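You operate a simulated robot arm through the tools that you are given. There is no shell and no other tool. Be economical: measure what you need, move in short steps, check, and stop when the job is done.

The job below is to be done with a simulated robot arm. You get a single attempt, and the scene is never put back.

Task
Test the purple lead, rack it and tag it by the result.
Fine: mode dial as its flag says. Lead into the free hole of the rack; green ring over it for PASS, red ring for FAIL.

The check looks at the end state, three seconds after you hand in, the way a careful person would. Anything else that was tipped, shoved, dropped, spilled or broken makes it a failure.

Robot
A 6-joint arm with a two-finger parallel gripper, fixed in place. Base frame: the origin is at the foot of the arm, x ahead of it, y to its left, z up; the work surface is at about z = 0.8. Readings come in m, degrees, newtons and seconds.
With the tool pointing down near the work surface it reaches from about 0.34 to 0.76 m from the base axis. Its first joint turns from -66.0 to 66.0 degrees. Payload 2.45 kg.
The TCP is the grasp point between the finger pads, 0.024 m short of the fingertips. In the tool frame z runs along the fingers and y along their closing line. The gripper opens to 0.068 m. The fingers are 0.017 m wide and 0.01 m thick; the gripper's body (0.04 by 0.07 m) begins 0.041 m behind the TCP.
Orientation is told as [roll, pitch, yaw] about the base's x, y, z axes, in that order, counted from this pose: with the fingers straight down and closing along the base's y, the tool's x points along the base's -x, its y along +y and its z along -z.

Tools
- The arm moves only by the tool arm_command. Its argument "steps" is a list of rows, each a list of 3 entries, a list of its own where there are three numbers: the shift along the tool's x, y, z in mm, then the turn, a rotation vector about the tool's x, y, z in degrees, then the gripper command, from -1 (fully open) to 1 (shut), values between in proportion. In form: [[[tx, ty, tz], [wx, wy, wz], hand], ...]. A call has 1 to 8 rows; each row shifts and turns the commanded pose from where the row before left it, along the tool's axes as they then stand. A row lasts 0.2 s, in which the tool goes at most 0.05 m and 8.6 degrees; a call with a longer step from one row to the next is refused whole, and so is a gripper value outside its range. Where a pose cannot be reached the arm comes as near as it can. A force on the tool above 40 N (or 10 N above the force at the start of the call, whichever is more), or a blocked arm, ends the call early, and 0.2 s more pass. The fingers move at their own pace (about 0.108 m/s each) and stop on an object; they squeeze with about 23 N. The grip force told is the motor's: it shows also when the fingers shut on nothing. Time passes only in rows, and 0.2 s behind the last, so rows that do not move let the fingers close. The reply holds the time, the measured pose of the TCP, the force on the tool along the base axes, the opening and the grip force, in the units named above and with some noise, with the torque about the TCP (base axes, N m) and any sound that the robot's microphone picked up.
- Cameras (640 x 400 px; columns grow to the right, rows downward): "scene" is fixed at [0.1751, 0.4338, 1.4428]; the picture's right is [-0.55, -0.84, 0.00], its down [-0.49, 0.32, -0.81] and it looks along [0.68, -0.44, -0.59] (base axes); focal length 323 px, centre (320, 200). "wrist" rides on the gripper at [0.084, 0.011, -0.075] in the tool frame; the picture's right is [-0.13, 0.99, 0.00], its down [-0.60, -0.08, -0.79] and it looks along [-0.79, -0.10, 0.61] (tool axes); focal length 251 px, centre (320, 200). There is no depth. A picture from a camera that has moved, and an enlarged one, comes with that camera's place and axes in the base frame and with its lens. The place of the scene camera against the robot may be out by one fixed shift of up to 0.025 m in any direction.
- snapshot(camera): a new picture of that camera. It takes no simulated time.
- inspect(camera, box): a new picture of the part [left, top, right, bottom] of that camera's present view, enlarged. It takes no simulated time.
- sign_off(): hands the job in; it is judged then, once.

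Go step by step. Nothing tells you positions but the pictures and the camera data: compare them with the known pose of the tool, close in by small moves and look again before you grip or let go. The budget is 120 turns and 76 pictures, counting those below and the enlarged ones. Unless the task says otherwise, let go and move clear before handing in, and close with one line.

The tools are called after ">>>" as a command line: name --argument value ..., lists and objects as JSON in quotes. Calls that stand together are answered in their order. arm_command: Moves the arm, as the interface text tells. Its arguments: {"type":"object","properties":{"steps":{"type":"array"}},"required":["steps"]} The other tools are called the same way: snapshot (camera) takes a picture; inspect (camera, box) takes an enlarged picture of a part of a camera's view; sign_off () hands the job in.

At the start:

```text
time_s: 0.0
position: [0.4456, 0.0156, 1.1086]
orientation: [0.1, -0.1, 0.1]
ft_force: [-0.3, 0.0, -0.7]
moment: [0.04, 0.01, -0.01]
finger_gap: 0.068
grip_force: 0.1
```

scene: 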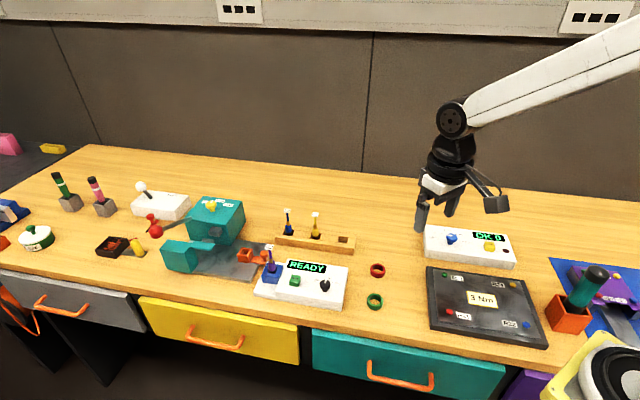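
wrist: 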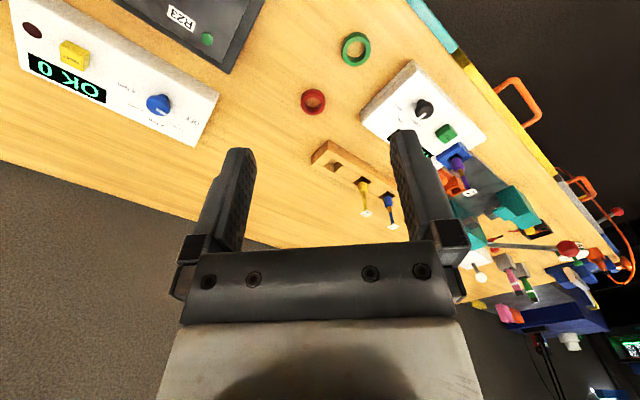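

I see a READY tester with a lead in a blue socket, a rack with two leads and a free hole, and red and green rings. I'll enlarge these areas first.

>>> inspect --camera "scene" --box '[240, 230, 400, 330]'

>>> inspect --camera "scene" --box '[260, 195, 370, 264]'

>>> inspect --camera "wrist" --box '[300, 30, 540, 220]'

```text
4.00 times, centred on (320, 280) of scene
camera zoom: at [0.1751, 0.4338, 1.4428], right [-0.55, -0.84, 0.0], down [-0.49, 0.32, -0.81], along [0.68, -0.44, -0.59], focal length 1292 px, centre (320, -120)
```

zoom: 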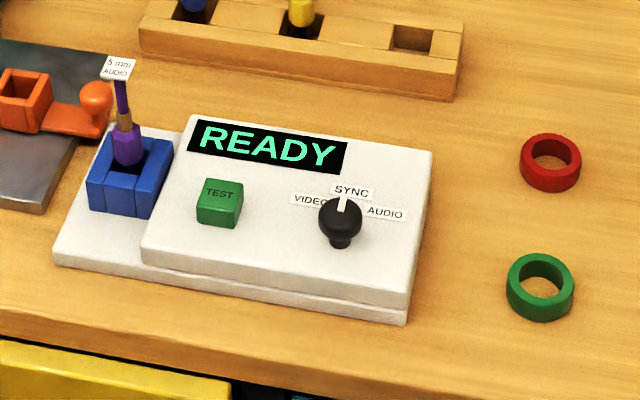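

```text
5.80 times, centred on (315, 230) of scene
camera zoom: at [0.1751, 0.4338, 1.4428], right [-0.55, -0.84, 0.0], down [-0.49, 0.32, -0.81], along [0.68, -0.44, -0.59], focal length 1873 px, centre (349, 29)
```

zoom: 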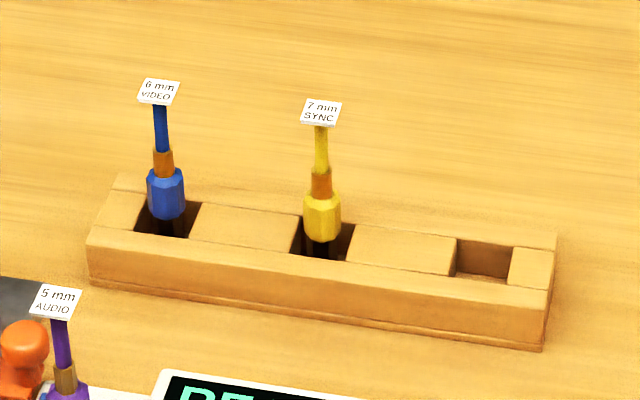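

```text
2.11 times, centred on (420, 125) of wrist
camera zoom: at [0.3619, 0.0267, 1.1828], right [0.13, 0.99, 0.0], down [0.6, -0.08, 0.79], along [0.79, -0.1, -0.61], focal length 529 px, centre (110, 358)
```

zoom: 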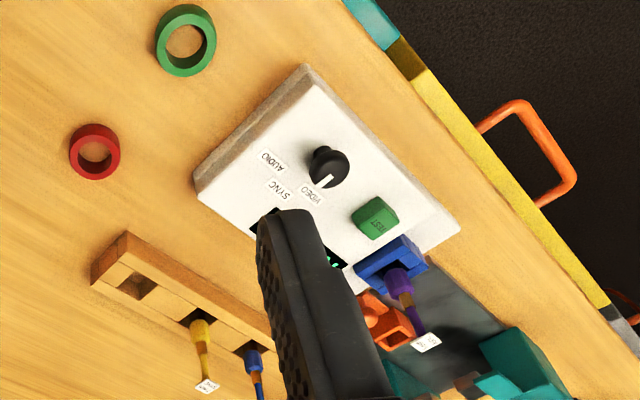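

The purple lead (5 mm AUDIO) already sits in the tester socket, and the dial looks to be on SYNC. I take the dial to be near (0.59, 0.15), so I'll move in for a closer view.

>>> arm_command --steps '[[[-24, 24, 30], [0, 0, 0], -1], [[-24, 24, 30], [0, 0, 0], -1], [[-24, 24, 30], [0, 0, 0], -1], [[-22, 22, 30], [0, 0, 0], -1], [[0, 0, 0], [0, 0, 0], -1]]'

>>> snapshot --camera "wrist"

>>> snapshot --camera "scene"

```text
time_s: 1.2
position: [0.5395, 0.1088, 0.9888]
orientation: [0.0, -0.2, 0.0]
ft_force: [1.1, -0.2, 0.0]
moment: [0.04, -0.01, -0.03]
finger_gap: 0.068
grip_force: 0.0
```

```text
70 pictures are left
camera wrist: at [0.4563, 0.1207, 1.0632], right [0.13, 0.99, 0.0], down [0.6, -0.08, 0.79], along [0.79, -0.1, -0.61], focal length 251 px, centre (320, 200)
```

wrist: 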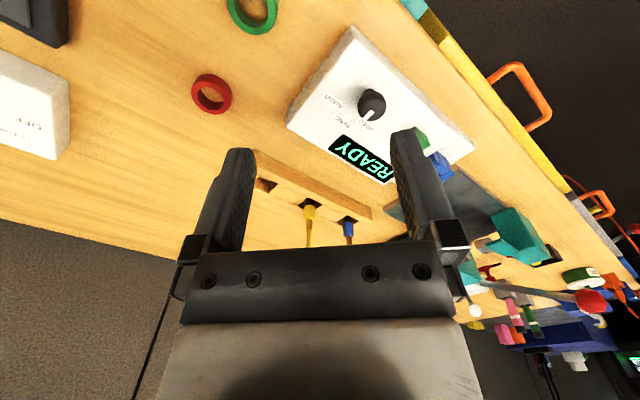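

```text
69 pictures are left
```

scene: 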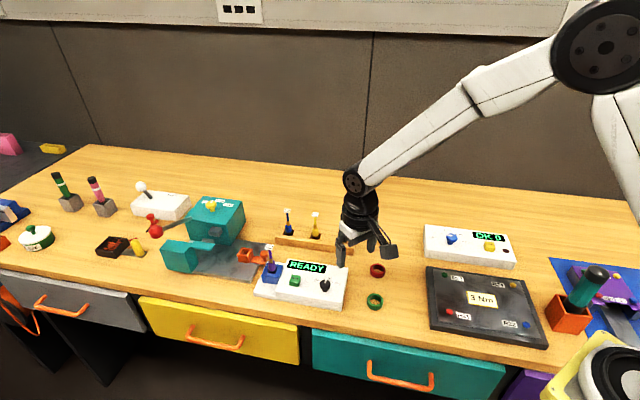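

>>> inspect --camera "wrist" --box '[280, 20, 480, 190]'

>>> inspect --camera "scene" --box '[300, 250, 360, 310]'

```text
2.35 times, centred on (380, 105) of wrist
camera zoom: at [0.4563, 0.1207, 1.0632], right [0.13, 0.99, 0.0], down [0.6, -0.08, 0.79], along [0.79, -0.1, -0.61], focal length 592 px, centre (179, 424)
```

zoom: 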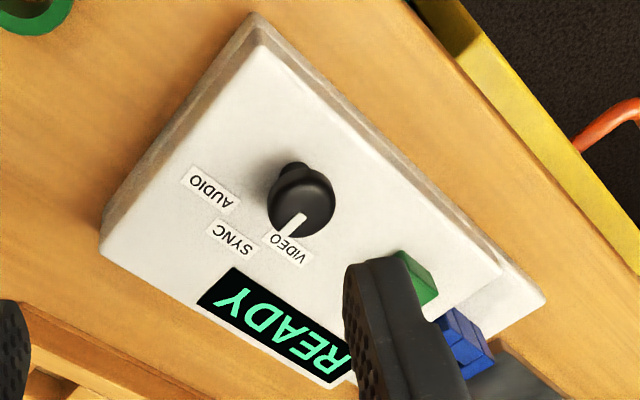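

```text
6.67 times, centred on (330, 280) of scene
camera zoom: at [0.1751, 0.4338, 1.4428], right [-0.55, -0.84, 0.0], down [-0.49, 0.32, -0.81], along [0.68, -0.44, -0.59], focal length 2154 px, centre (253, -333)
```

zoom: 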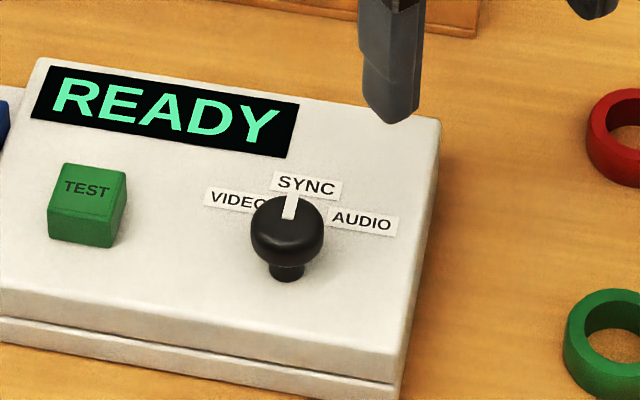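

The mark points at SYNC (about -45°) and AUDIO is about 43° clockwise of it. The knob is at about (0.592, 0.151) with its top near z 0.848, so I'll hover just above it.

>>> arm_command --steps '[[[-18, 15, 34], [0, 0, 0], -1], [[-18, 14, 34], [0, 0, 0], -1], [[-16, 14, 30], [0, 0, 0], -1], [[0, 0, 0], [0, 0, 0], -1]]'

>>> snapshot --camera "wrist"

>>> inspect --camera "scene" --box '[270, 230, 390, 320]'

```text
time_s: 2.2
position: [0.5919, 0.1538, 0.8905]
orientation: [0.0, -0.1, 0.0]
ft_force: [0.1, -0.6, 0.4]
moment: [0.01, 0.03, 0.01]
finger_gap: 0.0678
grip_force: 0.1
```

```text
66 pictures are left
camera wrist: at [0.5088, 0.164, 0.9654], right [0.13, 0.99, 0.0], down [0.6, -0.08, 0.79], along [0.79, -0.1, -0.61], focal length 251 px, centre (320, 200)
```

wrist: 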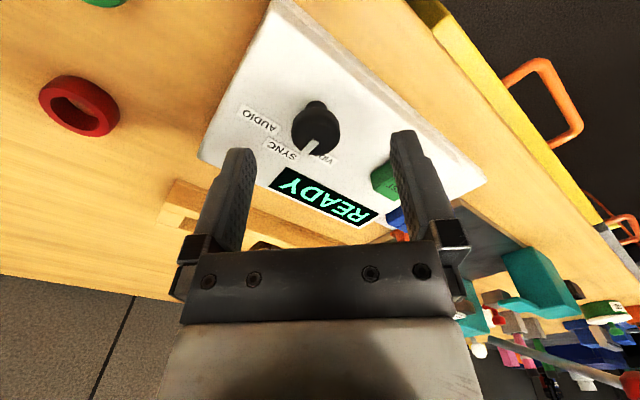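

```text
4.44 times, centred on (330, 275) of scene
camera zoom: at [0.1751, 0.4338, 1.4428], right [-0.55, -0.84, 0.0], down [-0.49, 0.32, -0.81], along [0.68, -0.44, -0.59], focal length 1436 px, centre (276, -133)
```

zoom: 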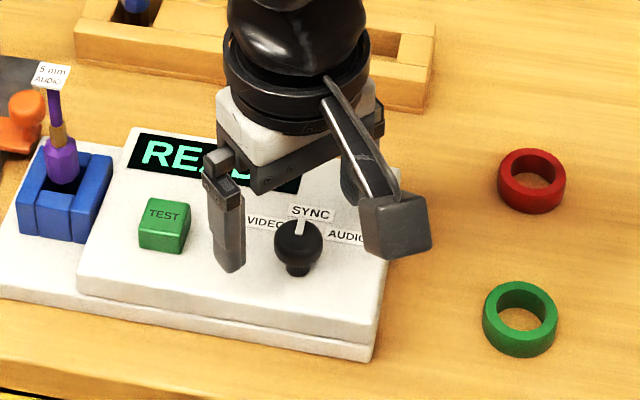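

>>> arm_command --steps '[[[-4, -2.5, 15], [0, 0, 0], -1], [[0, 0, 15], [0, 0, 0], -1], [[0, 0, 7], [0, 0, 0], -1], [[0, 0, 0], [0, 0, 0], -1]]'

>>> inspect --camera "wrist" --box '[200, 80, 460, 240]'

>>> inspect --camera "scene" --box '[270, 230, 390, 320]'

```text
time_s: 3.0
position: [0.5947, 0.1502, 0.8586]
orientation: [0.0, 0.0, 0.2]
ft_force: [-8.1, -1.5, 11.8]
moment: [0.38, 0.19, 0.31]
finger_gap: 0.0672
grip_force: 0.1
stopped in row 3: the force on the tool passed its limit at 53 N (the readings are from after the stop); the commanded pose is now the measured one
```

```text
2.46 times, centred on (330, 160) of wrist
camera zoom: at [0.5125, 0.1616, 0.9344], right [0.13, 0.99, 0.0], down [0.6, -0.08, 0.79], along [0.79, -0.1, -0.61], focal length 619 px, centre (295, 298)
```

zoom: 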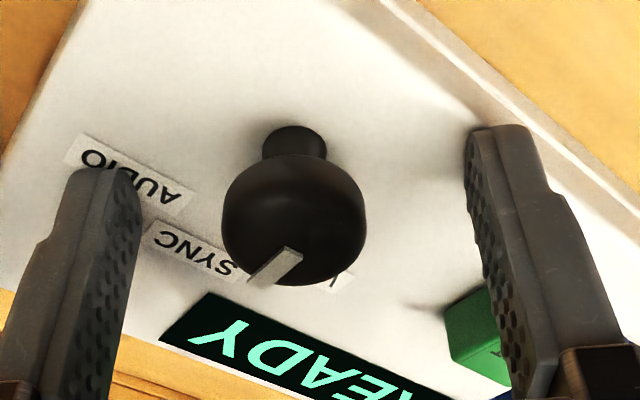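

```text
4.44 times, centred on (330, 275) of scene
camera zoom: at [0.1747, 0.4337, 1.4429], right [-0.55, -0.84, 0.0], down [-0.49, 0.32, -0.81], along [0.68, -0.44, -0.59], focal length 1436 px, centre (276, -133)
```

zoom: 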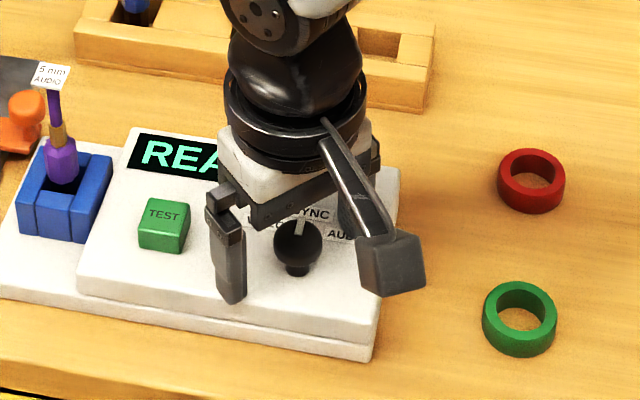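

The tips touched the panel, so its top is near z 0.834, and the tester did not shift. I'll rise 3 mm and close on the knob.

>>> arm_command --steps '[[[-1, 0, -3], [0, 0, 0], -1], [[0, 0, 0], [0, 0, 0], 0.4], [[0, 0, 0], [0, 0, 0], 1], [[0, 0, 0], [0, 0, 0], 1]]'

>>> inspect --camera "wrist" --box '[200, 80, 460, 240]'

```text
time_s: 4.0
position: [0.598, 0.1507, 0.8618]
orientation: [0.0, -0.1, 0.1]
ft_force: [2.4, 6.7, -4.6]
moment: [0.06, -0.33, -0.05]
finger_gap: 0.0255
grip_force: 40.3
```

```text
2.46 times, centred on (330, 160) of wrist
camera zoom: at [0.5144, 0.1619, 0.9363], right [0.13, 0.99, 0.0], down [0.6, -0.08, 0.79], along [0.79, -0.1, -0.61], focal length 619 px, centre (295, 298)
```

zoom: 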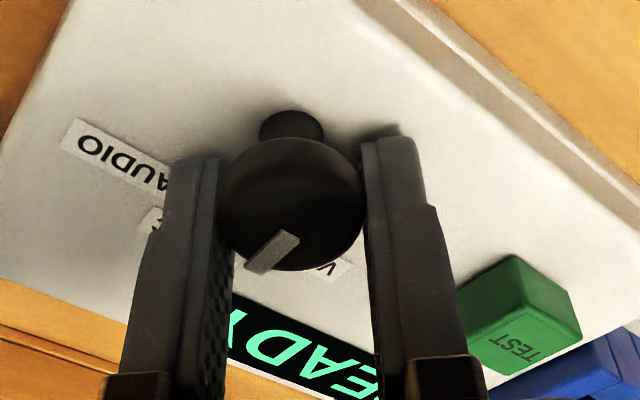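

>>> arm_command --steps '[[[0, 0, 0], [0, 0, 0], 0], [[2.5, 0.3, 0], [0, 0, 0], 0], [[0, 0, 0], [0, 0, 0], 1], [[0, 0, 0], [0, 0, 0], 1], [[0, 0, 0], [0, 0, 0], 1]]'

```text
time_s: 5.2
position: [0.5964, 0.1509, 0.8627]
orientation: [0.0, -0.1, 0.1]
ft_force: [0.8, 5.5, -1.9]
moment: [-0.02, -0.05, -0.02]
finger_gap: 0.0254
grip_force: 40.5
```

>>> arm_command --steps '[[[0, 0, 0], [0, 0, 7.2], 1], [[0, 0, 0], [0, 0, 7.2], 1], [[0, 0, 0], [0, 0, 7.2], 1], [[0, 0, 0], [0, 0, 7.2], 1], [[0, 0, 0], [0, 0, 7.2], 1], [[0, 0, 0], [0, 0, 7], 1], [[0, 0, 0], [0, 0, 0], 1]]'

>>> inspect --camera "scene" --box '[270, 230, 390, 320]'

>>> inspect --camera "wrist" --box '[200, 80, 460, 240]'

```text
time_s: 6.8
position: [0.5935, 0.1489, 0.8609]
orientation: [-0.2, 0.1, -43.1]
ft_force: [-6.6, -23.5, 8.3]
moment: [-0.44, -0.05, 0.08]
finger_gap: 0.0255
grip_force: 40.8
```

```text
4.44 times, centred on (330, 275) of scene
camera zoom: at [0.1748, 0.4332, 1.4431], right [-0.55, -0.84, 0.0], down [-0.49, 0.32, -0.81], along [0.68, -0.44, -0.59], focal length 1436 px, centre (276, -133)
```

zoom: 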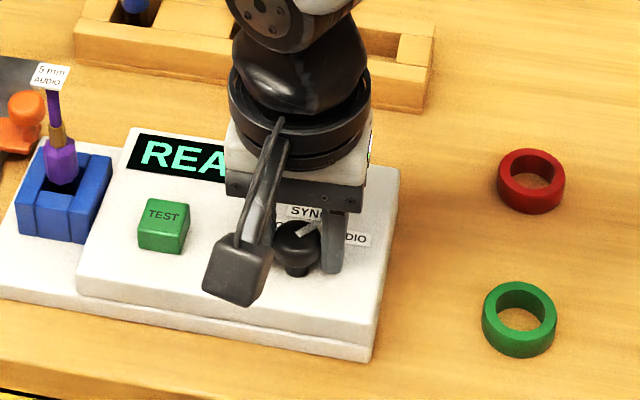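

```text
2.46 times, centred on (330, 160) of wrist
camera zoom: at [0.5413, 0.2142, 0.9366], right [0.77, 0.64, 0.0], down [0.39, -0.47, 0.79], along [0.5, -0.61, -0.61], focal length 619 px, centre (295, 298)
```

zoom: 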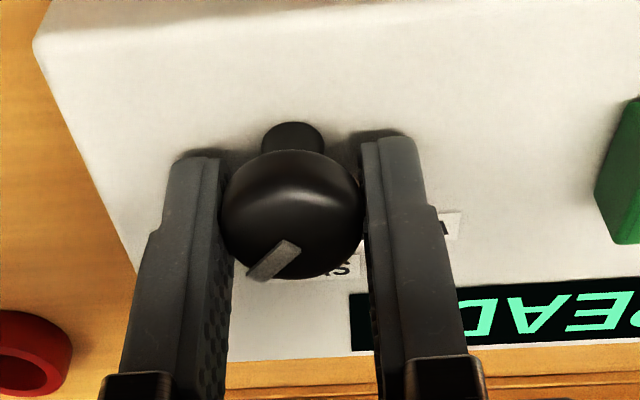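

The knob turned with the gripper. I'll release it and rise to check the mark.

>>> arm_command --steps '[[[0, 0, 0], [0, 0, 0], 0], [[0, 0, 0], [0, 0, 0], -0.5], [[0, 0, -30], [0, 0, 0], -0.5], [[0, 0, -40], [0, 0, 0], -1], [[0, 0, -30], [0, 0, 0], -1], [[0, 0, 0], [0, 0, 0], -1]]'

>>> snapshot --camera "wrist"

>>> inspect --camera "scene" --box '[240, 230, 360, 320]'

```text
time_s: 8.2
position: [0.5946, 0.1509, 0.9617]
orientation: [0.0, 0.0, -43.0]
ft_force: [-0.8, 0.4, 0.5]
moment: [-0.01, -0.01, -0.01]
finger_gap: 0.068
grip_force: 0.1
```

```text
59 pictures are left
camera wrist: at [0.5411, 0.2163, 1.0369], right [0.77, 0.64, 0.0], down [0.39, -0.47, 0.79], along [0.51, -0.61, -0.61], focal length 251 px, centre (320, 200)
```

wrist: 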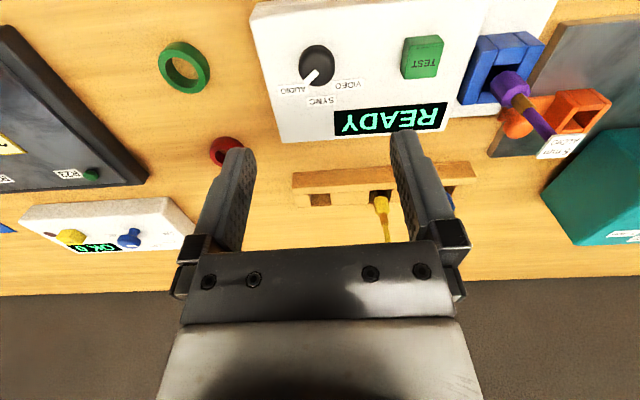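

```text
4.44 times, centred on (300, 275) of scene
camera zoom: at [0.1751, 0.4338, 1.4428], right [-0.55, -0.84, 0.0], down [-0.49, 0.32, -0.81], along [0.68, -0.44, -0.59], focal length 1436 px, centre (409, -133)
```

zoom: 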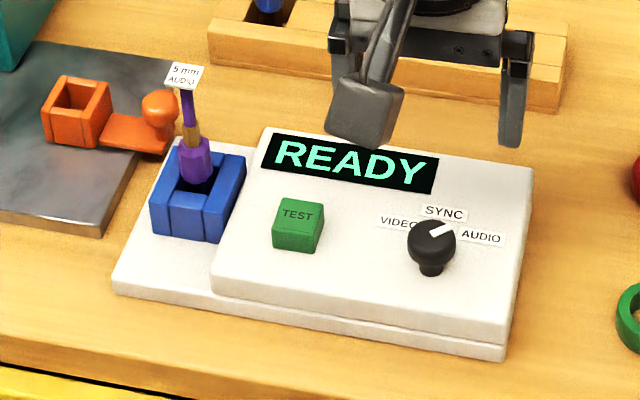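

>>> inspect --camera "wrist" --box '[260, 30, 380, 110]'

>>> inspect --camera "scene" --box '[305, 260, 345, 285]'

```text
5.00 times, centred on (320, 70) of wrist
camera zoom: at [0.5411, 0.2163, 1.0369], right [0.77, 0.64, 0.0], down [0.39, -0.47, 0.79], along [0.51, -0.61, -0.61], focal length 1257 px, centre (320, 850)
```

zoom: 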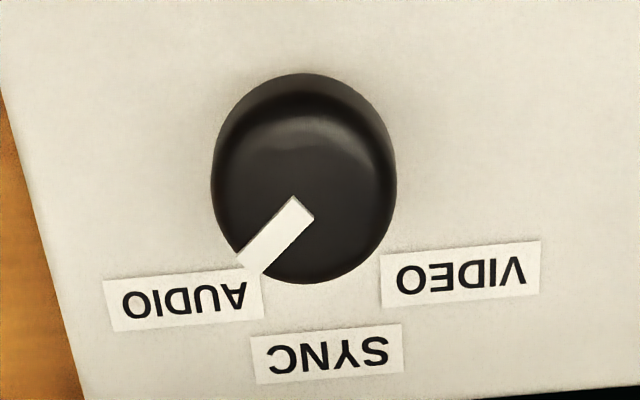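

```text
16.00 times, centred on (325, 272) of scene
camera zoom: at [0.1751, 0.4338, 1.4428], right [-0.55, -0.84, 0.0], down [-0.49, 0.32, -0.81], along [0.68, -0.44, -0.59], focal length 5170 px, centre (240, -960)
```

zoom: 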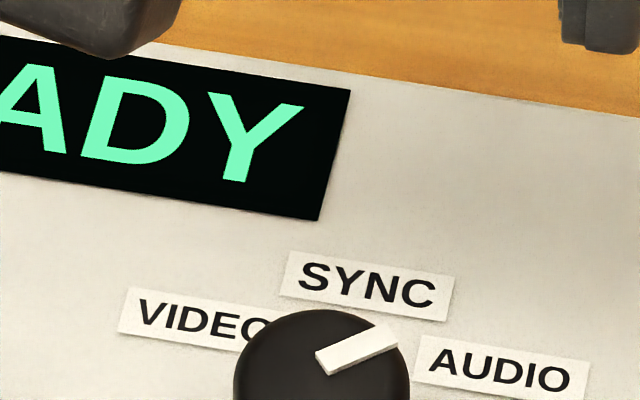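

The mark is at about -95° and AUDIO sits at about -88°, a slight overshoot. I'll go back, regrip and turn it about 7° the other way.

>>> arm_command --steps '[[[0, 0, 40], [0, 0, 0], -1], [[0, 0, 40], [0, 0, 0], -0.4], [[0, 0, 19.5], [0, 0, 0], 0], [[0, 0, 0], [0, 0, 0], 0.6], [[0, 0, 0], [0, 0, 0], 1], [[0, 0, 0], [0, 0, 0], 1]]'

>>> arm_command --steps '[[[0, 0, 0], [0, 0, -3.5], 1], [[0, 0, 0], [0, 0, -3.5], 1], [[0, 0, 0], [0, 0, 0], 1], [[0, 0, 0], [0, 0, 0], 0], [[0, 0, 0], [0, 0, 0], -0.5], [[0, 0, -30], [0, 0, 0], -0.5], [[0, 0, -40], [0, 0, 0], -1], [[0, 0, -30], [0, 0, 0], -1]]'

>>> inspect --camera "wrist" --box '[260, 30, 380, 110]'

```text
time_s: 9.6
position: [0.5933, 0.1481, 0.8613]
orientation: [-0.2, 0.1, -43.0]
ft_force: [-17.0, -20.3, 10.6]
moment: [-0.12, 0.16, 0.09]
finger_gap: 0.0254
grip_force: 40.8
```

```text
time_s: 11.4
position: [0.5956, 0.1515, 0.9633]
orientation: [-0.1, 0.0, -35.9]
ft_force: [-0.1, -0.4, 0.4]
moment: [0.01, -0.02, 0.0]
finger_gap: 0.0678
grip_force: 0.1
```

```text
5.00 times, centred on (320, 70) of wrist
camera zoom: at [0.5345, 0.2099, 1.0377], right [0.69, 0.73, 0.0], down [0.44, -0.42, 0.79], along [0.58, -0.54, -0.61], focal length 1257 px, centre (320, 850)
```

zoom: 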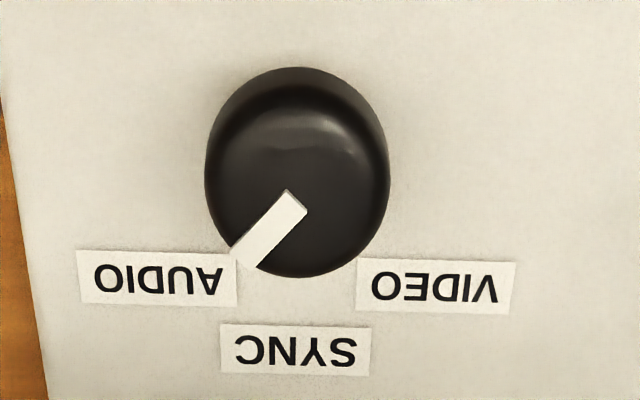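

The dial now points at AUDIO. Next is the TEST button at about (0.646, 0.200): I'll yaw to +45°, close the fingers and hover above it.

>>> arm_command --steps '[[[0, 0, 0], [0, 0, -8.1], 0], [[0, 0, 0], [0, 0, -8.1], 1], [[0, 0, 0], [0, 0, -8.1], 1], [[0, 0, 0], [0, 0, -8.1], 1], [[0, 0, 0], [0, 0, -8.1], 1], [[0, 0, 0], [0, 0, -8.1], 1], [[0, 0, 0], [0, 0, -8.1], 1], [[0, 0, 0], [0, 0, -8.1], 1]]'

>>> arm_command --steps '[[[0, 0, 0], [0, 0, -8.1], 1], [[0, 0, 0], [0, 0, -8], 1], [[-35, -0.5, 10], [0, 0, 0], 1], [[-20, -0.5, 20], [0, 0, 0], 1], [[0, 0, 0], [0, 0, 0], 1]]'

>>> snapshot --camera "wrist"

>>> inspect --camera "scene" --box '[230, 220, 370, 320]'

```text
time_s: 13.2
position: [0.5947, 0.1511, 0.9614]
orientation: [0.1, 0.0, 29.0]
ft_force: [-0.2, 0.2, 1.0]
moment: [-0.03, 0.05, 0.02]
finger_gap: 0.0001
grip_force: 22.9
```

```text
time_s: 14.4
position: [0.6355, 0.1891, 0.9333]
orientation: [0.0, 0.0, 44.9]
ft_force: [0.5, 0.0, -0.9]
moment: [0.0, 0.01, 0.02]
finger_gap: 0.0001
grip_force: 23.0
```

```text
54 pictures are left
camera wrist: at [0.5689, 0.1378, 1.0073], right [-0.61, 0.79, 0.0], down [0.48, 0.37, 0.79], along [0.63, 0.48, -0.61], focal length 251 px, centre (320, 200)
```

wrist: 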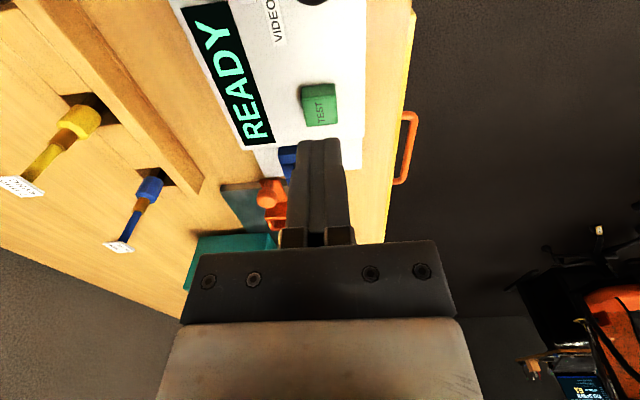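

```text
4.00 times, centred on (300, 270) of scene
camera zoom: at [0.1751, 0.4338, 1.4428], right [-0.55, -0.84, 0.0], down [-0.49, 0.32, -0.81], along [0.68, -0.44, -0.59], focal length 1292 px, centre (400, -80)
```

zoom: 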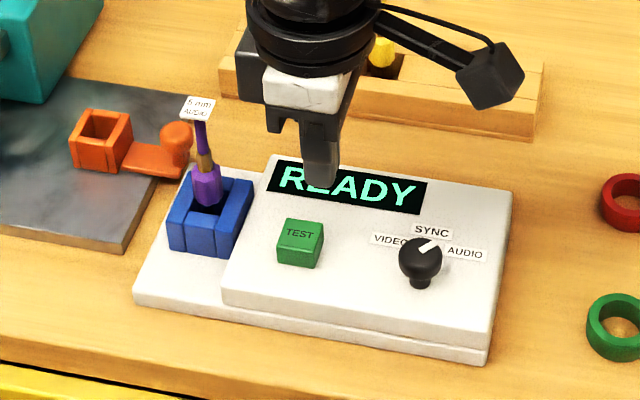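

>>> arm_command --steps '[[[-13.8, -1.1, 10], [0, 0, 0], 1], [[0, 0, 20], [0, 0, 0], 1], [[0, 0, 10], [0, 0, 0], 1], [[0, 0, 10], [0, 0, 0], 1], [[0, 0, 0], [0, 0, 0], 1]]'

>>> inspect --camera "scene" --box '[230, 220, 370, 320]'

```text
time_s: 15.6
position: [0.6456, 0.1974, 0.8826]
orientation: [0.1, 0.1, 45.0]
ft_force: [-0.1, -0.3, 0.0]
moment: [-0.01, 0.0, 0.0]
finger_gap: 0.0
grip_force: 22.7
```

```text
4.00 times, centred on (300, 270) of scene
camera zoom: at [0.1751, 0.4338, 1.4428], right [-0.55, -0.84, 0.0], down [-0.49, 0.32, -0.81], along [0.68, -0.44, -0.59], focal length 1292 px, centre (400, -80)
```

zoom: 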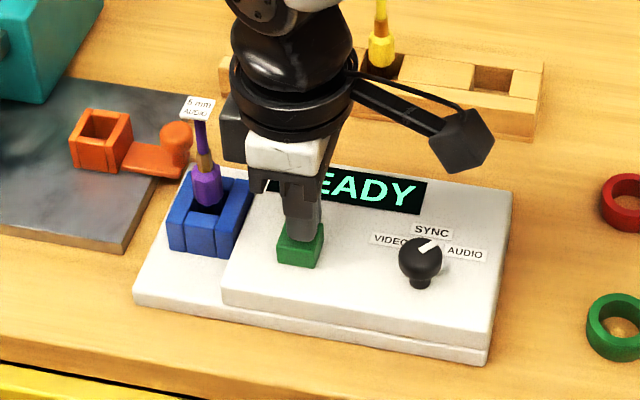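

The closed tips are right above the button. I'll press in small steps.

>>> arm_command --steps '[[[0, 0, 3], [0, 0, 0], 1], [[0, 0, 3], [0, 0, 0], 1], [[0, 0, 2], [0, 0, 0], 1], [[0, 0, 0], [0, 0, 0], 1]]'

>>> inspect --camera "scene" --box '[230, 220, 370, 320]'

```text
time_s: 16.6
position: [0.6451, 0.1973, 0.8756]
orientation: [-0.1, -0.1, 45.0]
ft_force: [0.2, 0.2, 0.2]
moment: [-0.02, -0.04, -0.02]
finger_gap: 0.0001
grip_force: 23.0
```

```text
4.00 times, centred on (300, 270) of scene
camera zoom: at [0.1751, 0.4338, 1.4428], right [-0.55, -0.84, 0.0], down [-0.49, 0.32, -0.81], along [0.68, -0.44, -0.59], focal length 1292 px, centre (400, -80)
```

zoom: 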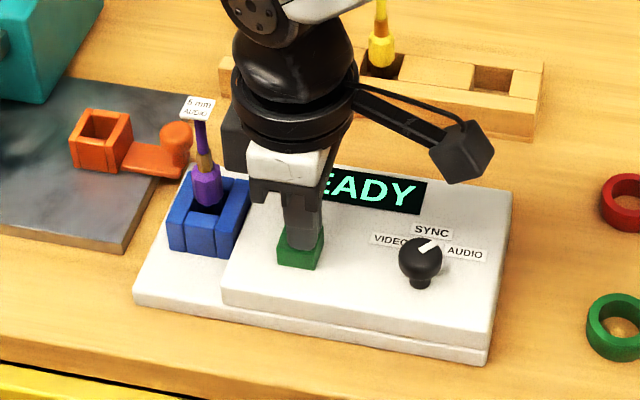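

>>> arm_command --steps '[[[0, 0, 2], [0, 0, 0], 1], [[0, 0, 2], [0, 0, 0], 1], [[0, 0, 0], [0, 0, 0], 1]]'

```text
time_s: 17.4
position: [0.6462, 0.197, 0.8721]
orientation: [0.0, -0.1, 45.0]
ft_force: [-1.4, -0.6, 5.9]
moment: [-0.05, 0.0, -0.02]
finger_gap: 0.0
grip_force: 22.8
heard: click
```

A click was heard, so the test was triggered. I'll rise and read the display.

>>> arm_command --steps '[[[0, 0, -15], [0, 0, 0], 1], [[0, 0, -40], [0, 0, 0], 1], [[20, 0, -45], [0, 0, 0], 0], [[25, 0, -40], [0, 0, 0], -1], [[0, 0, 0], [0, 0, 0], -1]]'

>>> inspect --camera "scene" --box '[230, 220, 370, 320]'

>>> snapshot --camera "wrist"

```text
time_s: 18.6
position: [0.6116, 0.166, 1.0109]
orientation: [0.1, 0.0, 44.9]
ft_force: [0.4, -0.5, 0.2]
moment: [0.03, 0.0, -0.01]
finger_gap: 0.0682
grip_force: 0.0
```

```text
4.00 times, centred on (300, 270) of scene
camera zoom: at [0.1751, 0.4338, 1.4428], right [-0.55, -0.84, 0.0], down [-0.49, 0.32, -0.81], along [0.68, -0.44, -0.59], focal length 1292 px, centre (400, -80)
```

zoom: 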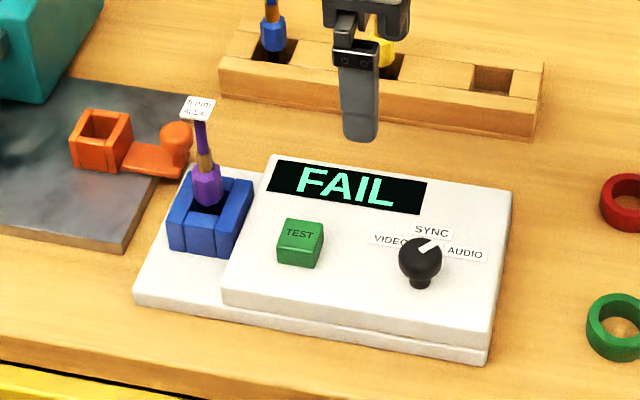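

```text
49 pictures are left
camera wrist: at [0.5458, 0.1141, 1.0852], right [-0.61, 0.79, 0.0], down [0.48, 0.37, 0.79], along [0.63, 0.48, -0.61], focal length 251 px, centre (320, 200)
```

wrist: 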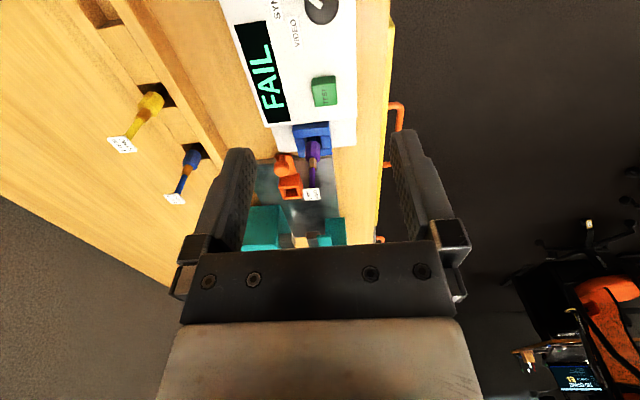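

The display reads FAIL, so the red ring is the tag. Now I'll measure the lead in its socket.

>>> inspect --camera "wrist" --box '[260, 100, 370, 210]'

>>> inspect --camera "scene" --box '[255, 235, 305, 295]'

```text
3.64 times, centred on (315, 155) of wrist
camera zoom: at [0.5458, 0.1141, 1.0852], right [-0.61, 0.79, 0.0], down [0.48, 0.37, 0.79], along [0.63, 0.48, -0.61], focal length 914 px, centre (338, 364)
```

zoom: 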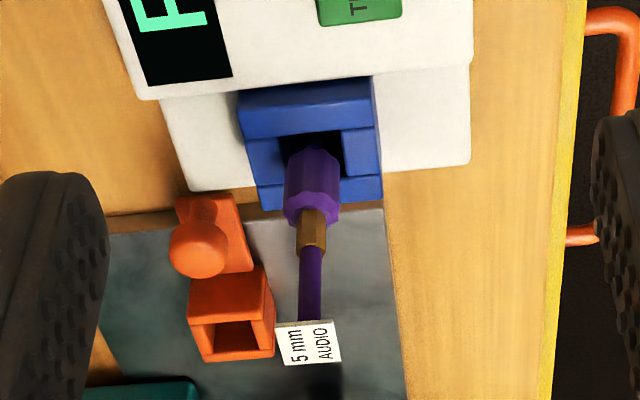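

```text
6.67 times, centred on (280, 265) of scene
camera zoom: at [0.1751, 0.4338, 1.4428], right [-0.55, -0.84, 0.0], down [-0.49, 0.32, -0.81], along [0.68, -0.44, -0.59], focal length 2154 px, centre (587, -233)
```

zoom: 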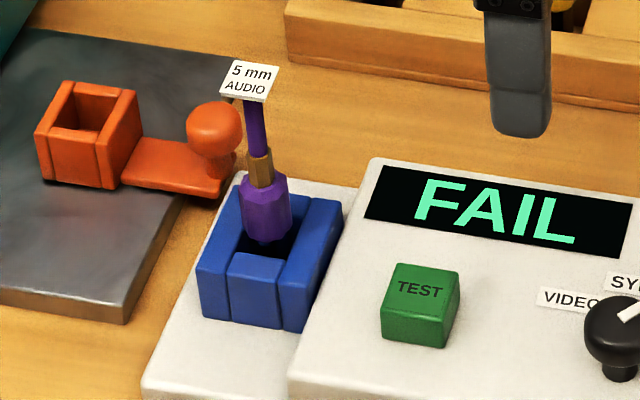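

The lead stands at about (0.707, 0.227) with its collar at z 0.845–0.875 and its flag near 0.93. I'll move above it with the fingers partly open.

>>> arm_command --steps '[[[-37, -8, 0], [0, 0, 0], -0.3], [[-37, -8, 0], [0, 0, 0], -0.3], [[-36, -8.5, 0], [0, 0, 0], -0.3], [[0, 0, 25], [0, 0, 0], -0.3], [[0, 0, 0], [0, 0, 0], -0.3]]'

>>> snapshot --camera "wrist"

>>> inspect --camera "scene" --box '[235, 210, 335, 300]'

```text
time_s: 19.8
position: [0.7099, 0.2267, 0.9845]
orientation: [0.0, 0.1, 45.1]
ft_force: [0.1, 0.0, -0.1]
moment: [-0.01, -0.01, -0.02]
finger_gap: 0.0443
grip_force: 0.0
```

```text
46 pictures are left
camera wrist: at [0.6418, 0.1753, 1.0598], right [-0.61, 0.79, 0.0], down [0.48, 0.37, 0.79], along [0.63, 0.48, -0.61], focal length 251 px, centre (320, 200)
```

wrist: 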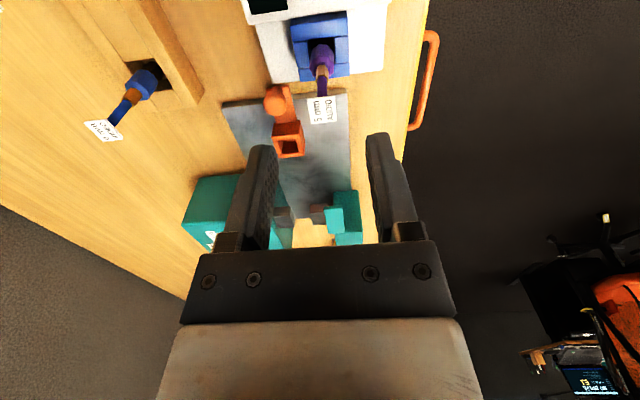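

```text
4.44 times, centred on (285, 255) of scene
camera zoom: at [0.1751, 0.4338, 1.4428], right [-0.55, -0.84, 0.0], down [-0.49, 0.32, -0.81], along [0.68, -0.44, -0.59], focal length 1436 px, centre (476, -44)
```

zoom: 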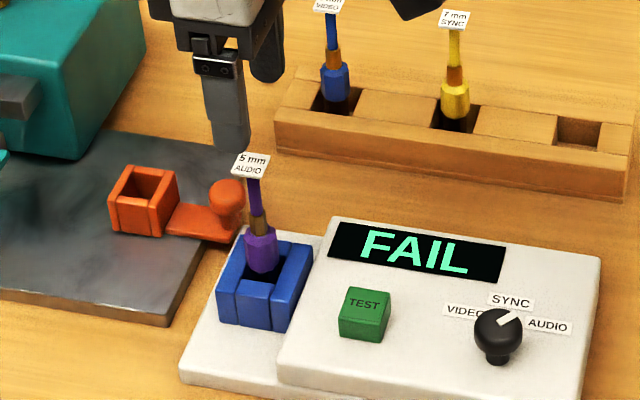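

>>> arm_command --steps '[[[-3, 1, 25], [0, 0, 0], -0.3], [[0, 0, 30], [0, 0, 0], -0.3], [[0, 0, 18], [0, 0, 0], -0.3], [[0, 0, 0], [0, 0, 0], -0.3]]'

>>> snapshot --camera "wrist"

>>> inspect --camera "scene" --box '[235, 210, 335, 300]'

```text
time_s: 20.8
position: [0.7105, 0.2287, 0.9124]
orientation: [0.0, 0.0, 45.0]
ft_force: [-0.7, -0.7, 0.1]
moment: [-0.02, 0.0, 0.02]
finger_gap: 0.0441
grip_force: 0.1
```

```text
44 pictures are left
camera wrist: at [0.6433, 0.1775, 0.9872], right [-0.61, 0.79, 0.0], down [0.48, 0.37, 0.79], along [0.63, 0.48, -0.61], focal length 251 px, centre (320, 200)
```

wrist: 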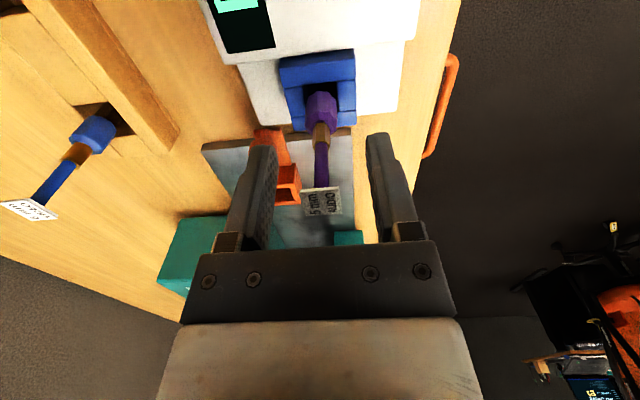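

```text
4.44 times, centred on (285, 255) of scene
camera zoom: at [0.1751, 0.4338, 1.4428], right [-0.55, -0.84, 0.0], down [-0.49, 0.32, -0.81], along [0.68, -0.44, -0.59], focal length 1436 px, centre (476, -44)
```

zoom: 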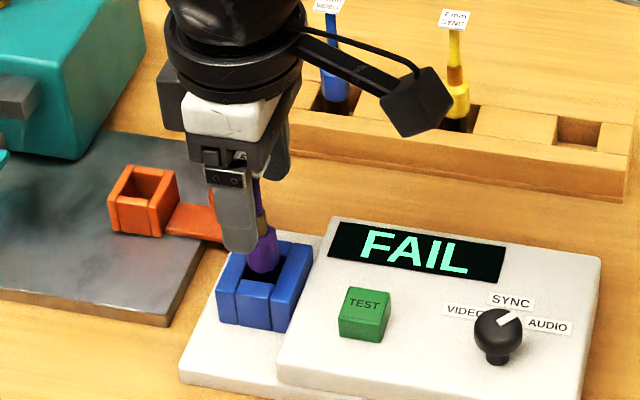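

>>> arm_command --steps '[[[-1, 0, 15], [0, 0, 0], -0.3], [[0, 0, 9], [0, 0, 0], -0.3], [[0, 0, 4], [0, 0, 0], -0.3], [[0, 0, 0], [0, 0, 0], -0.3]]'

>>> inspect --camera "wrist" --box '[220, 60, 420, 260]'

```text
time_s: 21.8
position: [0.7101, 0.2288, 0.8854]
orientation: [0.0, 0.0, 45.0]
ft_force: [0.4, 0.5, -0.2]
moment: [0.01, 0.0, 0.04]
finger_gap: 0.0442
grip_force: 0.1
```

```text
2.00 times, centred on (320, 160) of wrist
camera zoom: at [0.644, 0.1783, 0.959], right [-0.61, 0.79, 0.0], down [0.48, 0.37, 0.79], along [0.63, 0.48, -0.61], focal length 503 px, centre (320, 280)
```

zoom: 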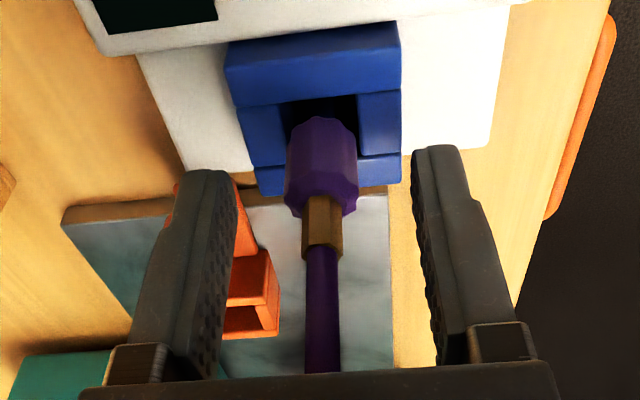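

>>> arm_command --steps '[[[0, 0, 0], [0, 0, 0], 0.3], [[0, 0, 0], [0, 0, 0], 1], [[0, 0, 0], [0, 0, 0], 1], [[0, 0, 0], [0, 0, 0], 1]]'

>>> arm_command --steps '[[[0, 0, -5], [0, 0, 0], 1], [[0, 0, -10], [0, 0, 0], 1], [[0, 0, -15], [0, 0, 0], 1], [[0, 0, -20], [0, 0, 0], 1], [[0, 0, 0], [0, 0, 0], 1]]'

>>> inspect --camera "wrist" --box '[220, 60, 420, 260]'

>>> inspect --camera "scene" --box '[235, 200, 375, 300]'

```text
time_s: 22.8
position: [0.7112, 0.2297, 0.8843]
orientation: [0.0, 0.0, 45.0]
ft_force: [-1.0, 0.6, 0.4]
moment: [-0.01, 0.0, -0.01]
finger_gap: 0.0167
grip_force: 22.9
```

```text
time_s: 24.0
position: [0.7114, 0.2291, 0.9344]
orientation: [-0.1, 0.0, 45.0]
ft_force: [0.6, 0.0, -0.5]
moment: [-0.02, 0.02, 0.01]
finger_gap: 0.0165
grip_force: 22.8
```

```text
2.00 times, centred on (320, 160) of wrist
camera zoom: at [0.644, 0.1786, 1.0087], right [-0.61, 0.79, 0.0], down [0.48, 0.37, 0.79], along [0.63, 0.48, -0.61], focal length 503 px, centre (320, 280)
```

zoom: 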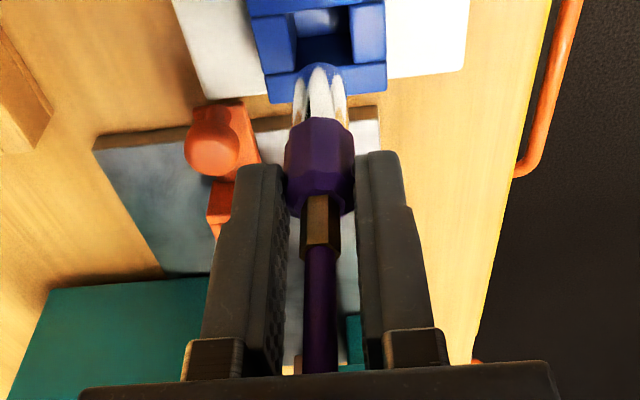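

```text
4.00 times, centred on (305, 250) of scene
camera zoom: at [0.1751, 0.4338, 1.4428], right [-0.55, -0.84, 0.0], down [-0.49, 0.32, -0.81], along [0.68, -0.44, -0.59], focal length 1292 px, centre (380, 0)
```

zoom: 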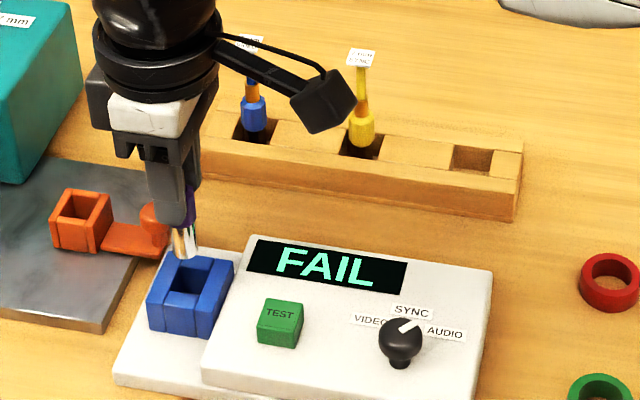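

The lead is out cleanly. I'll lift it and carry it over the free hole at about (0.714, 0.008).

>>> arm_command --steps '[[[0, 0, -40], [0, 0, 0], 1], [[0, 0, -40], [0, 0, 0], 1], [[30.8, -31.7, 0], [0, 0, 0], 1], [[30.8, -31.7, 0], [0, 0, 0], 1], [[30.8, -31.7, 0], [0, 0, 0], 1], [[30.8, -31.7, 0], [0, 0, 0], 1], [[30.8, -31.7, 0], [0, 0, 0], 1], [[0, 0, 0], [0, 0, 0], 1]]'

>>> snapshot --camera "wrist"

>>> inspect --camera "scene" --box '[270, 160, 400, 260]'

```text
time_s: 25.8
position: [0.7123, 0.0081, 1.0142]
orientation: [0.0, 0.0, 44.9]
ft_force: [1.3, 0.2, -1.1]
moment: [0.01, -0.02, 0.0]
finger_gap: 0.0164
grip_force: 23.0
```

```text
39 pictures are left
camera wrist: at [0.6459, -0.0427, 1.0891], right [-0.61, 0.79, 0.0], down [0.48, 0.37, 0.79], along [0.63, 0.48, -0.61], focal length 251 px, centre (320, 200)
```

wrist: 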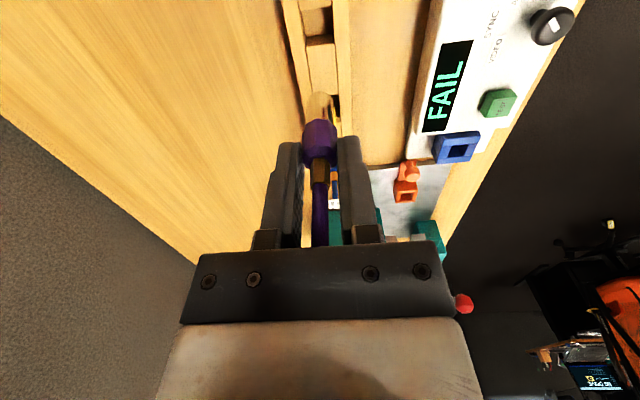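

```text
4.00 times, centred on (335, 210) of scene
camera zoom: at [0.1752, 0.4338, 1.4428], right [-0.55, -0.84, 0.0], down [-0.49, 0.32, -0.81], along [0.68, -0.44, -0.59], focal length 1292 px, centre (260, 160)
```

zoom: 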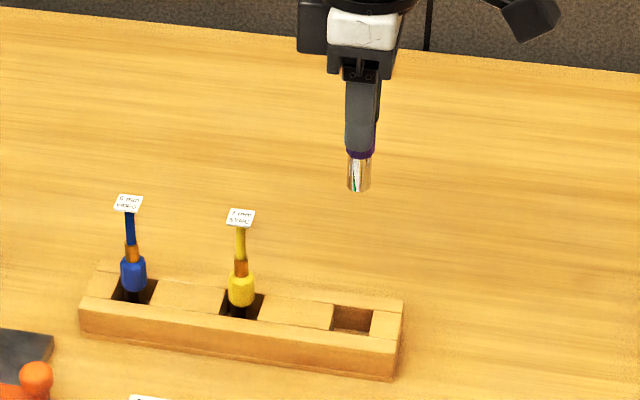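

>>> inspect --camera "wrist" --box '[260, 0, 380, 180]'

>>> inspect --camera "scene" --box '[320, 175, 380, 255]'

```text
2.22 times, centred on (320, 90) of wrist
camera zoom: at [0.6459, -0.0427, 1.0891], right [-0.61, 0.79, 0.0], down [0.48, 0.37, 0.79], along [0.63, 0.48, -0.61], focal length 559 px, centre (320, 444)
```

zoom: 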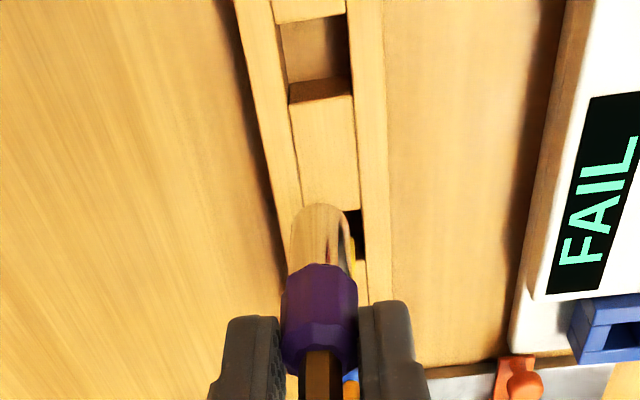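

```text
5.00 times, centred on (350, 215) of scene
camera zoom: at [0.1752, 0.4338, 1.4428], right [-0.55, -0.84, 0.0], down [-0.49, 0.32, -0.81], along [0.68, -0.44, -0.59], focal length 1616 px, centre (170, 125)
```

zoom: 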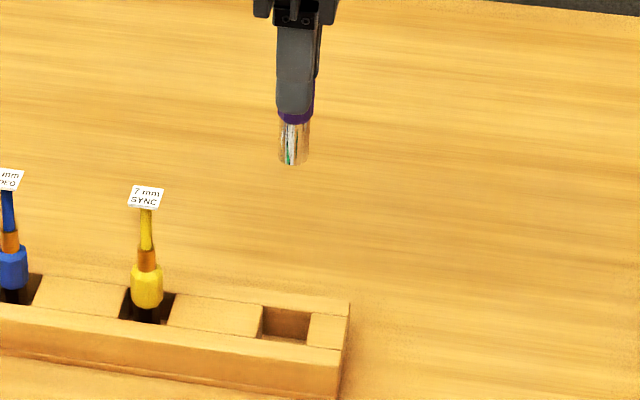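

The hole is at about (0.712, 0.007) with its rim near z 0.832, and the lead is lined up with it. I'll lower to just above the rim and check.

>>> arm_command --steps '[[[0.7, -0.8, 30], [0, 0, 0], 1], [[0, 0, 30], [0, 0, 0], 1], [[0, 0, 28], [0, 0, 0], 1], [[0, 0, 0], [0, 0, 0], 1]]'

>>> inspect --camera "wrist" --box '[240, 0, 400, 200]'

>>> inspect --camera "scene" --box '[310, 195, 380, 265]'

```text
time_s: 26.8
position: [0.7146, 0.0082, 0.9271]
orientation: [0.1, -0.2, 45.0]
ft_force: [0.1, 0.6, 0.0]
moment: [0.01, 0.02, 0.0]
finger_gap: 0.0166
grip_force: 23.0
```

```text
2.00 times, centred on (320, 100) of wrist
camera zoom: at [0.6472, -0.0434, 1.0011], right [-0.61, 0.79, 0.0], down [0.48, 0.37, 0.79], along [0.63, 0.48, -0.61], focal length 503 px, centre (320, 400)
```

zoom: 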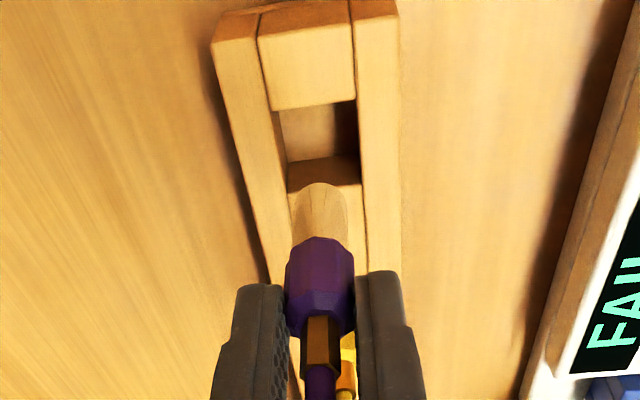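

```text
5.71 times, centred on (345, 230) of scene
camera zoom: at [0.1751, 0.4338, 1.4428], right [-0.55, -0.84, 0.0], down [-0.49, 0.32, -0.81], along [0.68, -0.44, -0.59], focal length 1846 px, centre (177, 29)
```

zoom: 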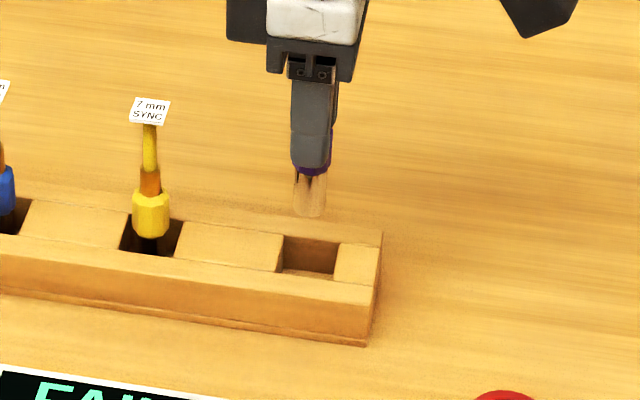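

The scene columns put the lead centred over the hole along the rack, and the wrist columns agree across it. I'll lower it in.

>>> arm_command --steps '[[[1, 0, 15], [0, 0, 0], 1], [[0, 0, 12], [0, 0, 0], 1], [[0, 0, 10], [0, 0, 0], 1], [[0, 0, 0], [0, 0, 0], 1]]'

>>> inspect --camera "wrist" --box '[240, 0, 400, 200]'

>>> inspect --camera "scene" --box '[310, 195, 380, 265]'

```text
time_s: 27.8
position: [0.7132, 0.0064, 0.8891]
orientation: [0.0, 0.0, 44.9]
ft_force: [-0.2, -0.5, 0.4]
moment: [0.0, 0.03, 0.02]
finger_gap: 0.016
grip_force: 23.4
```

```text
2.00 times, centred on (320, 100) of wrist
camera zoom: at [0.6464, -0.0445, 0.9638], right [-0.61, 0.79, 0.0], down [0.48, 0.37, 0.79], along [0.63, 0.48, -0.61], focal length 503 px, centre (320, 400)
```

zoom: 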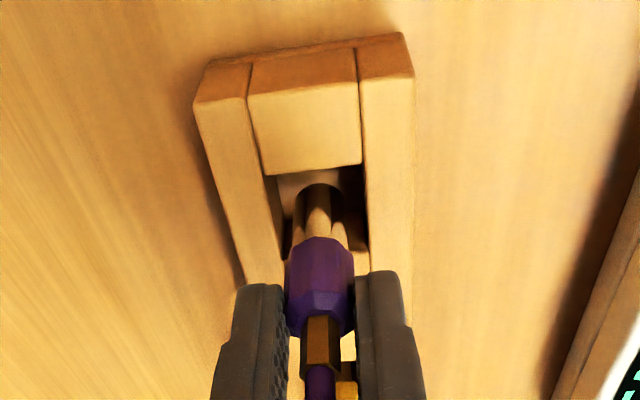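

```text
5.71 times, centred on (345, 230) of scene
camera zoom: at [0.1751, 0.4338, 1.4428], right [-0.55, -0.84, 0.0], down [-0.49, 0.32, -0.81], along [0.68, -0.44, -0.59], focal length 1846 px, centre (177, 29)
```

zoom: 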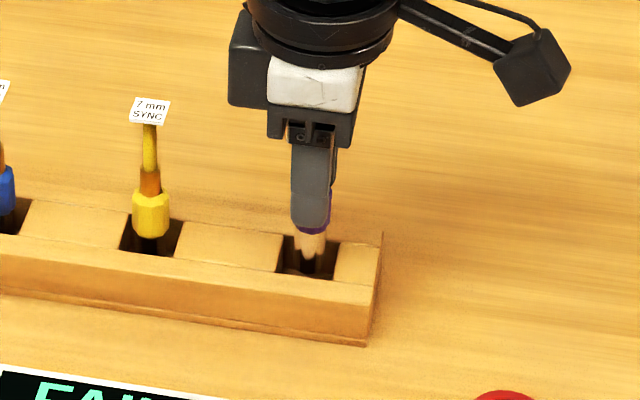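

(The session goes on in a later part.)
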